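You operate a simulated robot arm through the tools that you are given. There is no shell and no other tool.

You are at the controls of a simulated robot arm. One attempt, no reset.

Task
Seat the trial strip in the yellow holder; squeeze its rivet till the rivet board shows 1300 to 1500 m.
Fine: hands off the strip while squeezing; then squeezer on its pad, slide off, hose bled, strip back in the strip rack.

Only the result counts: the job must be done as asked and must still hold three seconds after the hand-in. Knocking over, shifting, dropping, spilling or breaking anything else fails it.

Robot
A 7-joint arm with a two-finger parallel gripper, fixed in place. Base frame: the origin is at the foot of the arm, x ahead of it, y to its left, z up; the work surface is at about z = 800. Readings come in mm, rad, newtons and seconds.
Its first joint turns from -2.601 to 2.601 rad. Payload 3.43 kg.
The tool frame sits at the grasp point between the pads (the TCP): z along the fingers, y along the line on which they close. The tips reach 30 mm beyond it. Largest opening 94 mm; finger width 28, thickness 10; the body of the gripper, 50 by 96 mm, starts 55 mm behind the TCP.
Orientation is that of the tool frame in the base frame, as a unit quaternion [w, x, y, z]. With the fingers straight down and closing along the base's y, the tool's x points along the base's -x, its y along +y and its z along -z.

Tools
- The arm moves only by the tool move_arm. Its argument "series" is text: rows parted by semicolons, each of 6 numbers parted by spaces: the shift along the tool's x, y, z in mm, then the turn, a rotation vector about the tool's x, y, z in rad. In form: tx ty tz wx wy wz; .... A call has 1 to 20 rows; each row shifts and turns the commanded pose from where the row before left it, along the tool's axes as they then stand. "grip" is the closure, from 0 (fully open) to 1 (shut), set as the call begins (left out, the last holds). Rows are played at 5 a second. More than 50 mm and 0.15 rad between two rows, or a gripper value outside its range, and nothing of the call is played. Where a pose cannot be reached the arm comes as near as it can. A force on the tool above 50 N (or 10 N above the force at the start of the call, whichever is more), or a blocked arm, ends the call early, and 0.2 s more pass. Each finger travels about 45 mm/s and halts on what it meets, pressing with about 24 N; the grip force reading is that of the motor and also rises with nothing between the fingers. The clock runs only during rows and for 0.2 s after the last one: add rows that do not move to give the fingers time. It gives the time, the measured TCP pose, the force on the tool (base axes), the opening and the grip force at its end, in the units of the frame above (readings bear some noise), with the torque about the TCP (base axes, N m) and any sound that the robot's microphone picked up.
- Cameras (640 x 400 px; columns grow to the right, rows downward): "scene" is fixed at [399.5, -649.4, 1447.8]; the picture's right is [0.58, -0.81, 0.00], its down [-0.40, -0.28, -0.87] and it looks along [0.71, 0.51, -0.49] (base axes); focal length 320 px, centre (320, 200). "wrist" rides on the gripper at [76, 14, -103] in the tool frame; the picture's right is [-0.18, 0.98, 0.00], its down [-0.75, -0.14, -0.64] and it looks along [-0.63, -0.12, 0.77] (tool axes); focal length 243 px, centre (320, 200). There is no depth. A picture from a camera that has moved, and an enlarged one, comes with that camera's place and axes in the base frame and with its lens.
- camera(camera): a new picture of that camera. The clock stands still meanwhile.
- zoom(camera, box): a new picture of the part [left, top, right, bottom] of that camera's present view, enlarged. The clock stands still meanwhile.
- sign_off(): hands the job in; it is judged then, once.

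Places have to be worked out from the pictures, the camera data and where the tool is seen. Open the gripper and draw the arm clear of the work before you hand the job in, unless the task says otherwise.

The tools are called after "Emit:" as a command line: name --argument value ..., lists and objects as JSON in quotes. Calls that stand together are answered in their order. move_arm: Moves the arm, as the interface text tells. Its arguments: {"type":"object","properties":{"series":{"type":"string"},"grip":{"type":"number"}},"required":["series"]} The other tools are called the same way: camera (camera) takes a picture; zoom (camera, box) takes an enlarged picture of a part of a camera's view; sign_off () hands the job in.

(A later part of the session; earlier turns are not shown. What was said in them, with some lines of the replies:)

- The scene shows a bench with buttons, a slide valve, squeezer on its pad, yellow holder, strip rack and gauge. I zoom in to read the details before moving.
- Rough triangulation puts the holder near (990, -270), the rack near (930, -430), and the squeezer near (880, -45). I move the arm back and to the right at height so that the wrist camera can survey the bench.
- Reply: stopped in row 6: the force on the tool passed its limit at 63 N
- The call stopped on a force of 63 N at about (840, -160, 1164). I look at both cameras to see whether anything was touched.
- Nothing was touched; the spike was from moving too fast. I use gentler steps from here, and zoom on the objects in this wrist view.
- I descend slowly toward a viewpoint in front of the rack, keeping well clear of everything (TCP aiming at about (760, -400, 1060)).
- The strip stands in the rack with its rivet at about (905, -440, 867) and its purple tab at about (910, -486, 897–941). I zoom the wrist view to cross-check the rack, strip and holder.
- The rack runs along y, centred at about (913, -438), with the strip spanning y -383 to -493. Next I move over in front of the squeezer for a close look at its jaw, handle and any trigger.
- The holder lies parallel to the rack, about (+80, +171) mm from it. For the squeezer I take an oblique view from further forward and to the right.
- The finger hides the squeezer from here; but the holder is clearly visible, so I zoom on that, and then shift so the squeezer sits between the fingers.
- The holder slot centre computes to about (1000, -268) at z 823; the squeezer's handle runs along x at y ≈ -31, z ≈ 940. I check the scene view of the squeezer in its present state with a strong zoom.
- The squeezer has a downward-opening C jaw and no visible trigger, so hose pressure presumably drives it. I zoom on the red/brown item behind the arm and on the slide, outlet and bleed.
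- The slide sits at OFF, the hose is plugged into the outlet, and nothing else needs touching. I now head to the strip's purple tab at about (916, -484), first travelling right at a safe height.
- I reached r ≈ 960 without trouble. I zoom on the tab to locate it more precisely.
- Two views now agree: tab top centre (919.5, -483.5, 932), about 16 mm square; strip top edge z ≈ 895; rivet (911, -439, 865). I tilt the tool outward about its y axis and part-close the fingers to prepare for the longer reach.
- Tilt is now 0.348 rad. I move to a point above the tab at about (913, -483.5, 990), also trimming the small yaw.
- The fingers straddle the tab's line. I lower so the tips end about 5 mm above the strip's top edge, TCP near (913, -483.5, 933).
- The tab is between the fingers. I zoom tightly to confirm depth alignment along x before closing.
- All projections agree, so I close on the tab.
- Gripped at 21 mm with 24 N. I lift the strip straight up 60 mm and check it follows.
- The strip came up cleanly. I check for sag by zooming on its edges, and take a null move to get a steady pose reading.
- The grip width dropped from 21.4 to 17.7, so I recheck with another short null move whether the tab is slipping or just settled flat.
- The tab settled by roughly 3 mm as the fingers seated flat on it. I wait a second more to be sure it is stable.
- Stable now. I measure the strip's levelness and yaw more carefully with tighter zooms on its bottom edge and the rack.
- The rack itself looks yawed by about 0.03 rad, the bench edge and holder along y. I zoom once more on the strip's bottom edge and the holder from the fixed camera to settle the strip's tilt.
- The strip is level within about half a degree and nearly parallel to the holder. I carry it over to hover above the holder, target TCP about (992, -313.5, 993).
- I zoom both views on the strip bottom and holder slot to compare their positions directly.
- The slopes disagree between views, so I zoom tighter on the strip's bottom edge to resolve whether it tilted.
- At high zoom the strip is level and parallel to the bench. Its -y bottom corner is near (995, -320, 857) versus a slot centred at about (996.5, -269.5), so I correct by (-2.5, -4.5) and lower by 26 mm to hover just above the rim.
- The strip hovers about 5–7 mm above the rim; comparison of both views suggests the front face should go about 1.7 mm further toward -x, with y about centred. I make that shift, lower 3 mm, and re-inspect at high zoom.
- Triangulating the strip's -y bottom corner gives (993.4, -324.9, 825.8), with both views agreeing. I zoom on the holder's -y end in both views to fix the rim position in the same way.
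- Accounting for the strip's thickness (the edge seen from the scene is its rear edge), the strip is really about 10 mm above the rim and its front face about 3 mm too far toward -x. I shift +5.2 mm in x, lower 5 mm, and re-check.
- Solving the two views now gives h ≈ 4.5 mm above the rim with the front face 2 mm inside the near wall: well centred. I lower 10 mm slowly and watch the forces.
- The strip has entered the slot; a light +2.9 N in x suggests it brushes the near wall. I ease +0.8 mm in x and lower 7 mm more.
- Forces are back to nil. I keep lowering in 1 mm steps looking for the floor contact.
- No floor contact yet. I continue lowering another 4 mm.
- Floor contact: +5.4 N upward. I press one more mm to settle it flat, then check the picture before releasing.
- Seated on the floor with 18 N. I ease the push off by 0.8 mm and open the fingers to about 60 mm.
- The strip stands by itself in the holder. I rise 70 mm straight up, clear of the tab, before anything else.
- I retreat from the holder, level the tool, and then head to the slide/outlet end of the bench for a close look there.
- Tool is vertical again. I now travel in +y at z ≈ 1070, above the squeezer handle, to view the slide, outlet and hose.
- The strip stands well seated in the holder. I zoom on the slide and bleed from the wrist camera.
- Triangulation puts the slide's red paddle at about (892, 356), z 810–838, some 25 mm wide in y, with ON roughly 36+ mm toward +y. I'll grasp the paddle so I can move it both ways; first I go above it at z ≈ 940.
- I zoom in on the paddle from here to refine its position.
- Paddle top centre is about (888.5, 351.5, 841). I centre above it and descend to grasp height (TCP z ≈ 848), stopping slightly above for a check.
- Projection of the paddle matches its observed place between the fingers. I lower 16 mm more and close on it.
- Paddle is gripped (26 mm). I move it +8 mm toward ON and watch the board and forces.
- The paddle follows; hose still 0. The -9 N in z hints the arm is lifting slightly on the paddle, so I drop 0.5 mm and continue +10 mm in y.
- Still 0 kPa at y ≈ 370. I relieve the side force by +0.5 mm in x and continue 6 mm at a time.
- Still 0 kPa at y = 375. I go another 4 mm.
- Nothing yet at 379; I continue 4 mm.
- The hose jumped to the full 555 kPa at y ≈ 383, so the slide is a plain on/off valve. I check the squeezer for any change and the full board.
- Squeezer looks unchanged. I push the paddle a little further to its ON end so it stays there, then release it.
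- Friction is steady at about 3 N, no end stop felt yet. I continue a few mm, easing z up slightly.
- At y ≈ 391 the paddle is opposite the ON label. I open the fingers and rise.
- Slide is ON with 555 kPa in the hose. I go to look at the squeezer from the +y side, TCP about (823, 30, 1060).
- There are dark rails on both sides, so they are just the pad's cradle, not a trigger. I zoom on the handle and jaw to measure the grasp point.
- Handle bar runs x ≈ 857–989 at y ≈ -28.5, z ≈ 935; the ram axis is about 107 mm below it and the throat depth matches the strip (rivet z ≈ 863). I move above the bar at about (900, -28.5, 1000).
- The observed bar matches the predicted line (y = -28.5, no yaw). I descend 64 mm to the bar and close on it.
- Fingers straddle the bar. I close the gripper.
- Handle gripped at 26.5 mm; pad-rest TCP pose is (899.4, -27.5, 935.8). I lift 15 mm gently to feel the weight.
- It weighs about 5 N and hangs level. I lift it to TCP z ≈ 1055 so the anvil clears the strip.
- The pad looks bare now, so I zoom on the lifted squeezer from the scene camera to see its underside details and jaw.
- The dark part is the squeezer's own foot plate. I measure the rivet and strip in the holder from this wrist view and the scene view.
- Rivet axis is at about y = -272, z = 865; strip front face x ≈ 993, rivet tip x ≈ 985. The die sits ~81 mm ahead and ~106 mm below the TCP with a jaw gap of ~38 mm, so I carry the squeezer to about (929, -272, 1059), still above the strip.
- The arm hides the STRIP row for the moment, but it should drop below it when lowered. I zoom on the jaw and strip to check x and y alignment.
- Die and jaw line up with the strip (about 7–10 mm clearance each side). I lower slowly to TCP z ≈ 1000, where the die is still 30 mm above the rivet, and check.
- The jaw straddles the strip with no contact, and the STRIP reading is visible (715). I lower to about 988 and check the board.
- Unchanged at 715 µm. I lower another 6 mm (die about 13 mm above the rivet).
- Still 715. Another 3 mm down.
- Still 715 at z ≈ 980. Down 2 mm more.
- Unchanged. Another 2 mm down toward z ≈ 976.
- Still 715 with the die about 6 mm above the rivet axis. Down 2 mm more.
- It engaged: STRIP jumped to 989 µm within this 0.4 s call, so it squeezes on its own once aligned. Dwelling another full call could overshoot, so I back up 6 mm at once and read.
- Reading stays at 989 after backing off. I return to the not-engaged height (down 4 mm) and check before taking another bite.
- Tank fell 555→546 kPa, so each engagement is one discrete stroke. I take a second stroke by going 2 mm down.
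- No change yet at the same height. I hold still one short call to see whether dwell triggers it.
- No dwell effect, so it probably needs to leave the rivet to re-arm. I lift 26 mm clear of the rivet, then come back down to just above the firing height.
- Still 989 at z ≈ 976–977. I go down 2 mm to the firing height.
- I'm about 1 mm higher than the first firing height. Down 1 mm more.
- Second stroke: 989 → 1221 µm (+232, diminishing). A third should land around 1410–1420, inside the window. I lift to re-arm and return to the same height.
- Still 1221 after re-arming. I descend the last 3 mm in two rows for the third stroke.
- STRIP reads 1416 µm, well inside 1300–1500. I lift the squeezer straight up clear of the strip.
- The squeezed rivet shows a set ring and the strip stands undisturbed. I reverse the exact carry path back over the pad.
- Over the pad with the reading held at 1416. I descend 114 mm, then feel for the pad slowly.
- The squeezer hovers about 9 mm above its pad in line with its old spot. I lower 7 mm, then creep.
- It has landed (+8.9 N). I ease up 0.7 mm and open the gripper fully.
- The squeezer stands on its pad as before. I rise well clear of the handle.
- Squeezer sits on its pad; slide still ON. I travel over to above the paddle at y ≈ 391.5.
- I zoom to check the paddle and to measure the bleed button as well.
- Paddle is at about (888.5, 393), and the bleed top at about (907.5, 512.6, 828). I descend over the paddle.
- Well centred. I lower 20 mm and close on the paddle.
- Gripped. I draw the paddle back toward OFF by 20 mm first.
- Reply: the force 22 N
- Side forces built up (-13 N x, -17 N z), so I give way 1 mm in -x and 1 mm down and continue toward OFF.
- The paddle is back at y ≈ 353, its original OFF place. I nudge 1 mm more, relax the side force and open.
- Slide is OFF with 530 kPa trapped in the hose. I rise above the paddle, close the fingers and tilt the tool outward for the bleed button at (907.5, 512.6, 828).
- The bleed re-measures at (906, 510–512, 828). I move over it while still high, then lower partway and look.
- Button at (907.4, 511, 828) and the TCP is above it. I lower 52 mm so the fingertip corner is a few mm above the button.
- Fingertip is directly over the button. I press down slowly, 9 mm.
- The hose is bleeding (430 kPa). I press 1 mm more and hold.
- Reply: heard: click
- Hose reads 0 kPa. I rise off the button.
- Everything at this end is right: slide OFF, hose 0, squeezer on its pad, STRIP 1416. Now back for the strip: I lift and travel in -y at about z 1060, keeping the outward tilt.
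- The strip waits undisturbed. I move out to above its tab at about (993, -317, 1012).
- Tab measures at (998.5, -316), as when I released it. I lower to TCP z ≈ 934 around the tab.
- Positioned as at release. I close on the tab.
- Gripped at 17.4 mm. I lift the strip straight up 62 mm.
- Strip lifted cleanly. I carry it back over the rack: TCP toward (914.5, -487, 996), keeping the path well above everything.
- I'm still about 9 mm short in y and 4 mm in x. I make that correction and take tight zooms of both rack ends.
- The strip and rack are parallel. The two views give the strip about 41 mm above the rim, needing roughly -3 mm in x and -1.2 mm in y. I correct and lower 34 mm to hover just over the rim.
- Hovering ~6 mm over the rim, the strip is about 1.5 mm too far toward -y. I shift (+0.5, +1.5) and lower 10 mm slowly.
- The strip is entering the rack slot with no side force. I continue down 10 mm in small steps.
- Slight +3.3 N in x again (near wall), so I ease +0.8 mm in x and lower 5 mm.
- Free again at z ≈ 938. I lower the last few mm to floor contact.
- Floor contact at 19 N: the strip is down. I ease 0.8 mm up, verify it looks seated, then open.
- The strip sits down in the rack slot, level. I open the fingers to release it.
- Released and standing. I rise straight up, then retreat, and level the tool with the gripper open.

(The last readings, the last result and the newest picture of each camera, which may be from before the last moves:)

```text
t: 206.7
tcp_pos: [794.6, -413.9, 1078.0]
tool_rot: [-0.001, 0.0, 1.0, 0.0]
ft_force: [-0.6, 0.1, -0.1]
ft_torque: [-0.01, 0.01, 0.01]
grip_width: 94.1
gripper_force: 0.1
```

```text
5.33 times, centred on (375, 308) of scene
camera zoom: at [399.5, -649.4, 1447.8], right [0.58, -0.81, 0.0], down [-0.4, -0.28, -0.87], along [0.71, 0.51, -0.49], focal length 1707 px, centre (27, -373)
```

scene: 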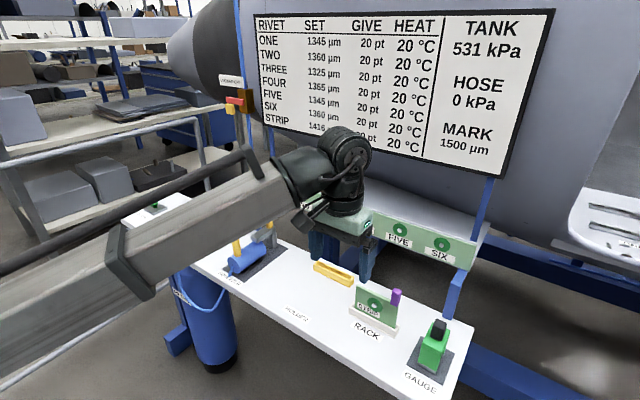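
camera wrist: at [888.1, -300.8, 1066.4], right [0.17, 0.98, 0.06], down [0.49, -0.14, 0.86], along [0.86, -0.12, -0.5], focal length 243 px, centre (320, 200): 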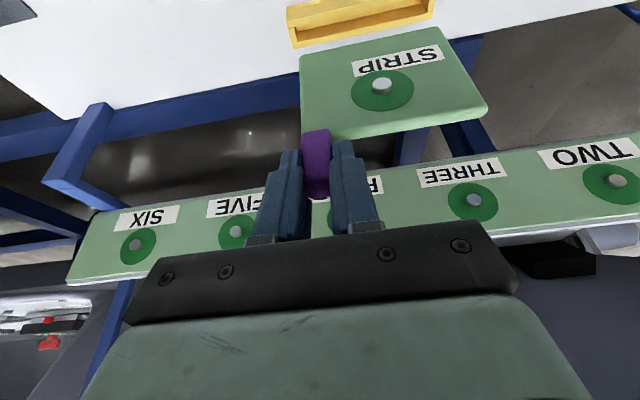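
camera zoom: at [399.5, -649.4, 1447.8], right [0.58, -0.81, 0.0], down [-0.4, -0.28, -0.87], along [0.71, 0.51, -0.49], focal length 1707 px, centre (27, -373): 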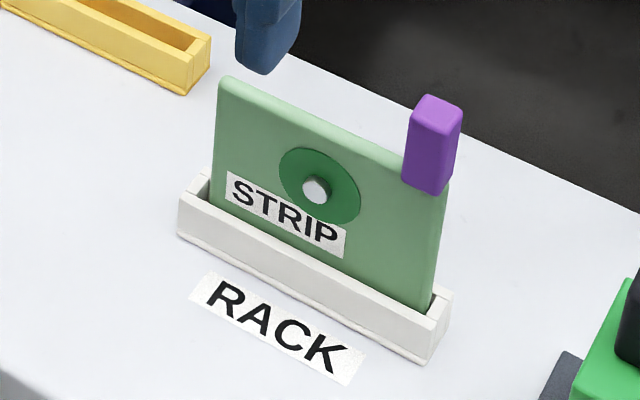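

The strip is properly in the rack. I move the arm further up and away to verify the whole scene before handing in.

Emit:
move_arm --series "0 4 -3 0 0 0; 0 8 -5 0 0 0; 0 12 -6 0 0 0; 0 16 -6 0 0 0; 0 20 -6 0 0 0; 0 22 -6 0 0 0; 0 22 -6 0 0 0; 0 22 -6 0 0 0; 0 22 -6 0 0 0; 0 22 -6 0 0 0; 0 22 -6 0 0 0; 0 22 -6 0 0 0; 0 22 -6 0 0 0; 0 22 -6 0 0 0; 0 22 -6 0 0 0; 0 20 -4 0 0 0; 0 16 -3 0 0 0; 0 10 -2 0 0 0; 0 5 0 0 0 0; 0 0 0 0 0 0"

Emit:
camera --camera "scene"

Emit:
camera --camera "wrist"

Emit:
zoom --camera "scene" --box '[240, 0, 560, 190]'

```text
t: 209.5
tcp_pos: [793.9, -186.3, 1149.4]
tool_rot: [0.005, -0.001, 1.0, -0.002]
ft_force: [7.1, 2.8, -11.5]
ft_torque: [-0.57, 0.04, -0.36]
grip_width: 93.9
gripper_force: 0.0
stopped in row 13: the force on the tool passed its limit at 60 N (the readings are from after the stop); the commanded pose is now the measured one
```

```text
taken
```

scene: 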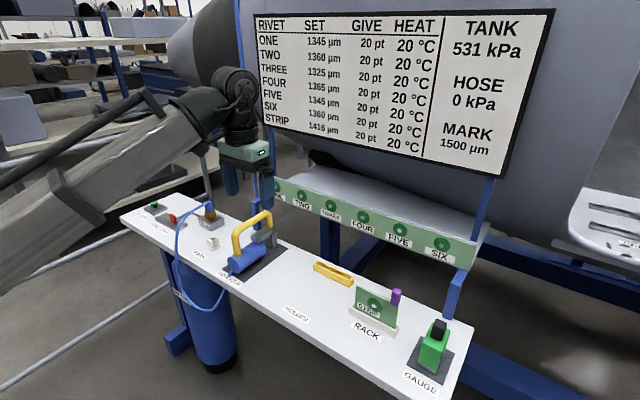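

```text
taken
camera wrist: at [717.8, -172.6, 1250.1], right [0.18, 0.98, 0.0], down [0.75, -0.13, 0.65], along [0.64, -0.12, -0.76], focal length 243 px, centre (320, 200)
```

wrist: 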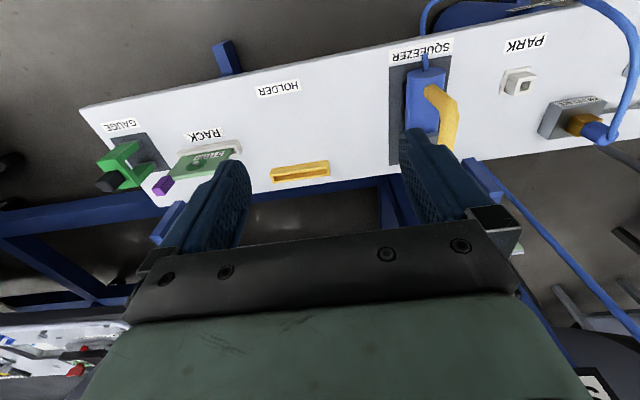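

```text
2.00 times, centred on (400, 95) of scene
camera zoom: at [399.5, -649.4, 1447.8], right [0.58, -0.81, 0.0], down [-0.4, -0.28, -0.87], along [0.71, 0.51, -0.49], focal length 640 px, centre (160, 410)
```

zoom: 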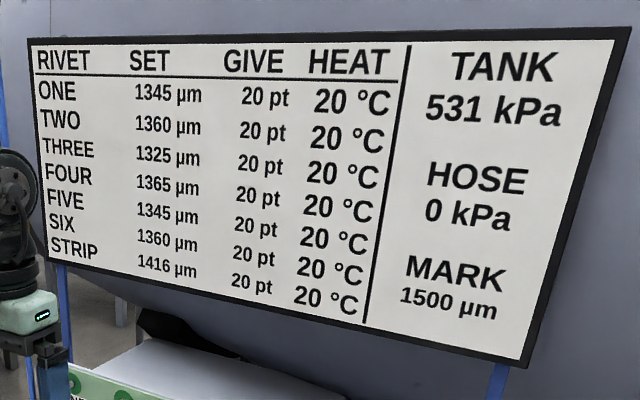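

The brief force stop came in free air at the same height as the first one (no contact visible); the arm is clear. I let it settle and do a last check of the bench details.

Emit:
move_arm --series "0 0 0 0 0 0; 0 0 0 0 0 0; 0 0 0 0 0 0; 0 0 0 0 0 0" --grip 0

Emit:
zoom --camera "scene" --box '[120, 185, 300, 300]'

Emit:
zoom --camera "scene" --box '[300, 240, 480, 395]'

Emit:
zoom --camera "scene" --box '[345, 275, 410, 340]'

Emit:
zoom --camera "scene" --box '[180, 40, 300, 200]'

```text
t: 210.5
tcp_pos: [794.6, -187.0, 1148.1]
tool_rot: [0.005, -0.002, 1.0, -0.002]
ft_force: [10.2, -1.3, -20.6]
ft_torque: [-0.3, -0.4, -0.14]
grip_width: 94.5
gripper_force: 0.1
```

```text
3.48 times, centred on (210, 242) of scene
camera zoom: at [399.5, -649.4, 1447.8], right [0.58, -0.81, 0.0], down [-0.4, -0.28, -0.87], along [0.71, 0.51, -0.49], focal length 1114 px, centre (703, 52)
```

zoom: 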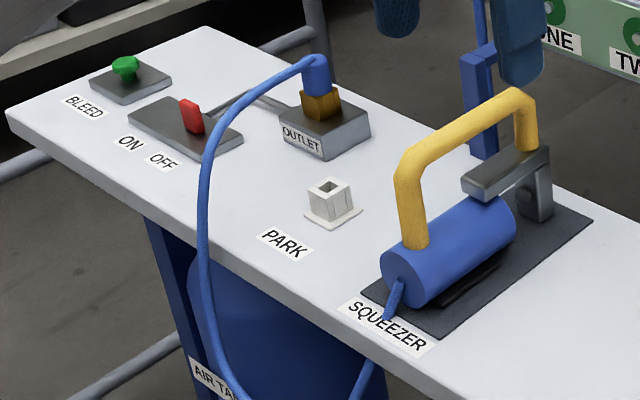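

```text
2.58 times, centred on (390, 318) of scene
camera zoom: at [399.5, -649.4, 1447.8], right [0.58, -0.81, 0.0], down [-0.4, -0.28, -0.87], along [0.71, 0.51, -0.49], focal length 826 px, centre (139, -103)
```

zoom: 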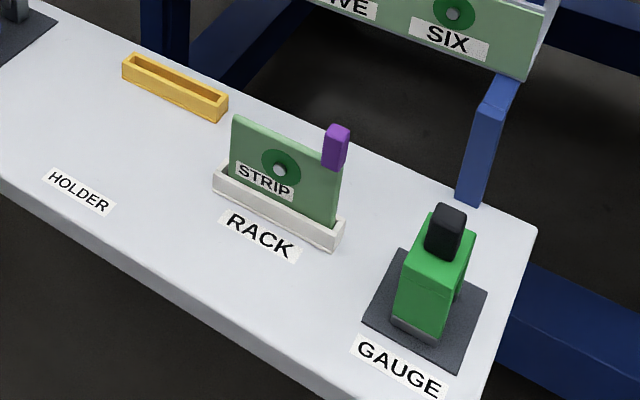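

```text
6.15 times, centred on (378, 308) of scene
camera zoom: at [399.5, -649.4, 1447.8], right [0.58, -0.81, 0.0], down [-0.4, -0.28, -0.87], along [0.71, 0.51, -0.49], focal length 1970 px, centre (-34, -462)
```

zoom: 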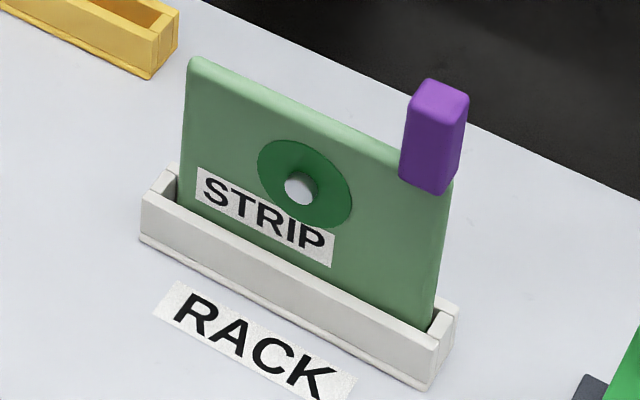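

```text
2.50 times, centred on (240, 120) of scene
camera zoom: at [399.5, -649.4, 1447.8], right [0.58, -0.81, 0.0], down [-0.4, -0.28, -0.87], along [0.71, 0.51, -0.49], focal length 800 px, centre (520, 400)
```

zoom: 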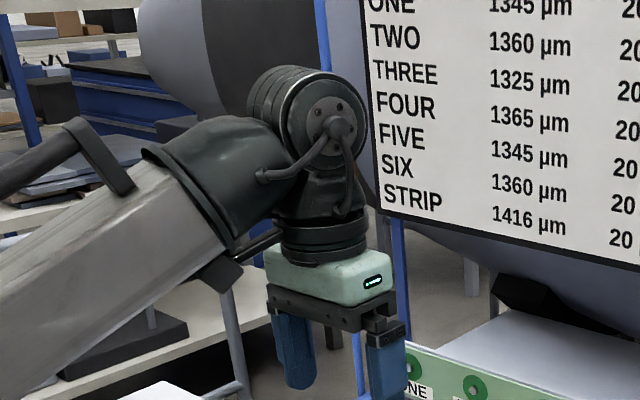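

The persisting force is the camera bracket touching the arm's own forearm in this folded pose, not the bench. I back out of it: 50 mm down and 40 mm forward, still well above the squeezer.

Emit:
move_arm --series "-3 -2 4 0 0 0; -5 -3 7 0 0 0; -6 -4 8 0 0 0; -6 -4 8 0 0 0; -6 -4 8 0 0 0; -6 -4 8 0 0 0; -5 -3 5 0 0 0; -3 -2 2 0 0 0; 0 0 0 0 0 0; 0 0 0 0 0 0"

Emit:
camera --camera "scene"

```text
t: 212.7
tcp_pos: [835.3, -214.2, 1099.4]
tool_rot: [0.004, -0.002, 1.0, -0.002]
ft_force: [0.8, -0.1, 0.3]
ft_torque: [-0.02, -0.04, -0.03]
grip_width: 94.1
gripper_force: 0.1
```

```text
taken
```

scene: 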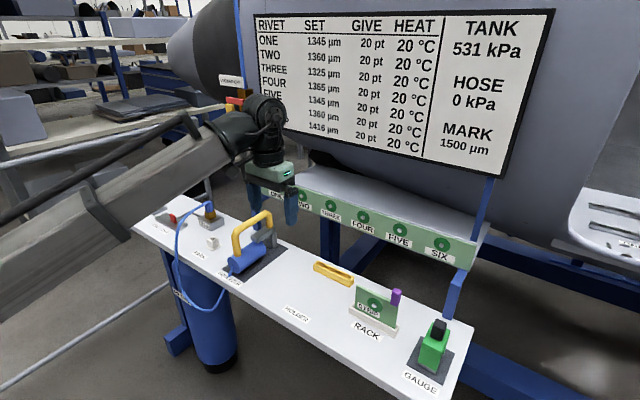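

Forces are nil, the gripper is open and the arm hangs clear. Board: STRIP 1416 µm, hose 0 kPa; squeezer on its pad, slide OFF, strip in the rack. I hand the job in.

Emit:
sign_off

```text
The job is handed in.
```

The job is handed in: the strip's rivet reads 1416 µm on the board, inside the 1300 to 1500 µm window. I haven't seen a verdict, only that the hand-in was accepted.

- **Squeezing:** it took three strokes (715 → 989 → 1221 → 1416 µm). The strip stood alone in the yellow holder, and the arm held only the squeezer.
- **Squeezer:** back on its pad where I found it.
- **Air:** the slide is at OFF and the hose is bled to 0 kPa. The tank is at 531 kPa, down from 555.
- **Strip:** seated in the strip rack.
- **Arm:** gripper open and clear of the work.

The arm tripped its force limit twice, on the first move and while backing away at the end. At the second stop its camera bracket seemed to be pressing on its own forearm, and backing out cleared the force. The first stop was in nearly the same pose, so I assume the same cause. The pictures afterwards showed nothing touched or moved on the bench.
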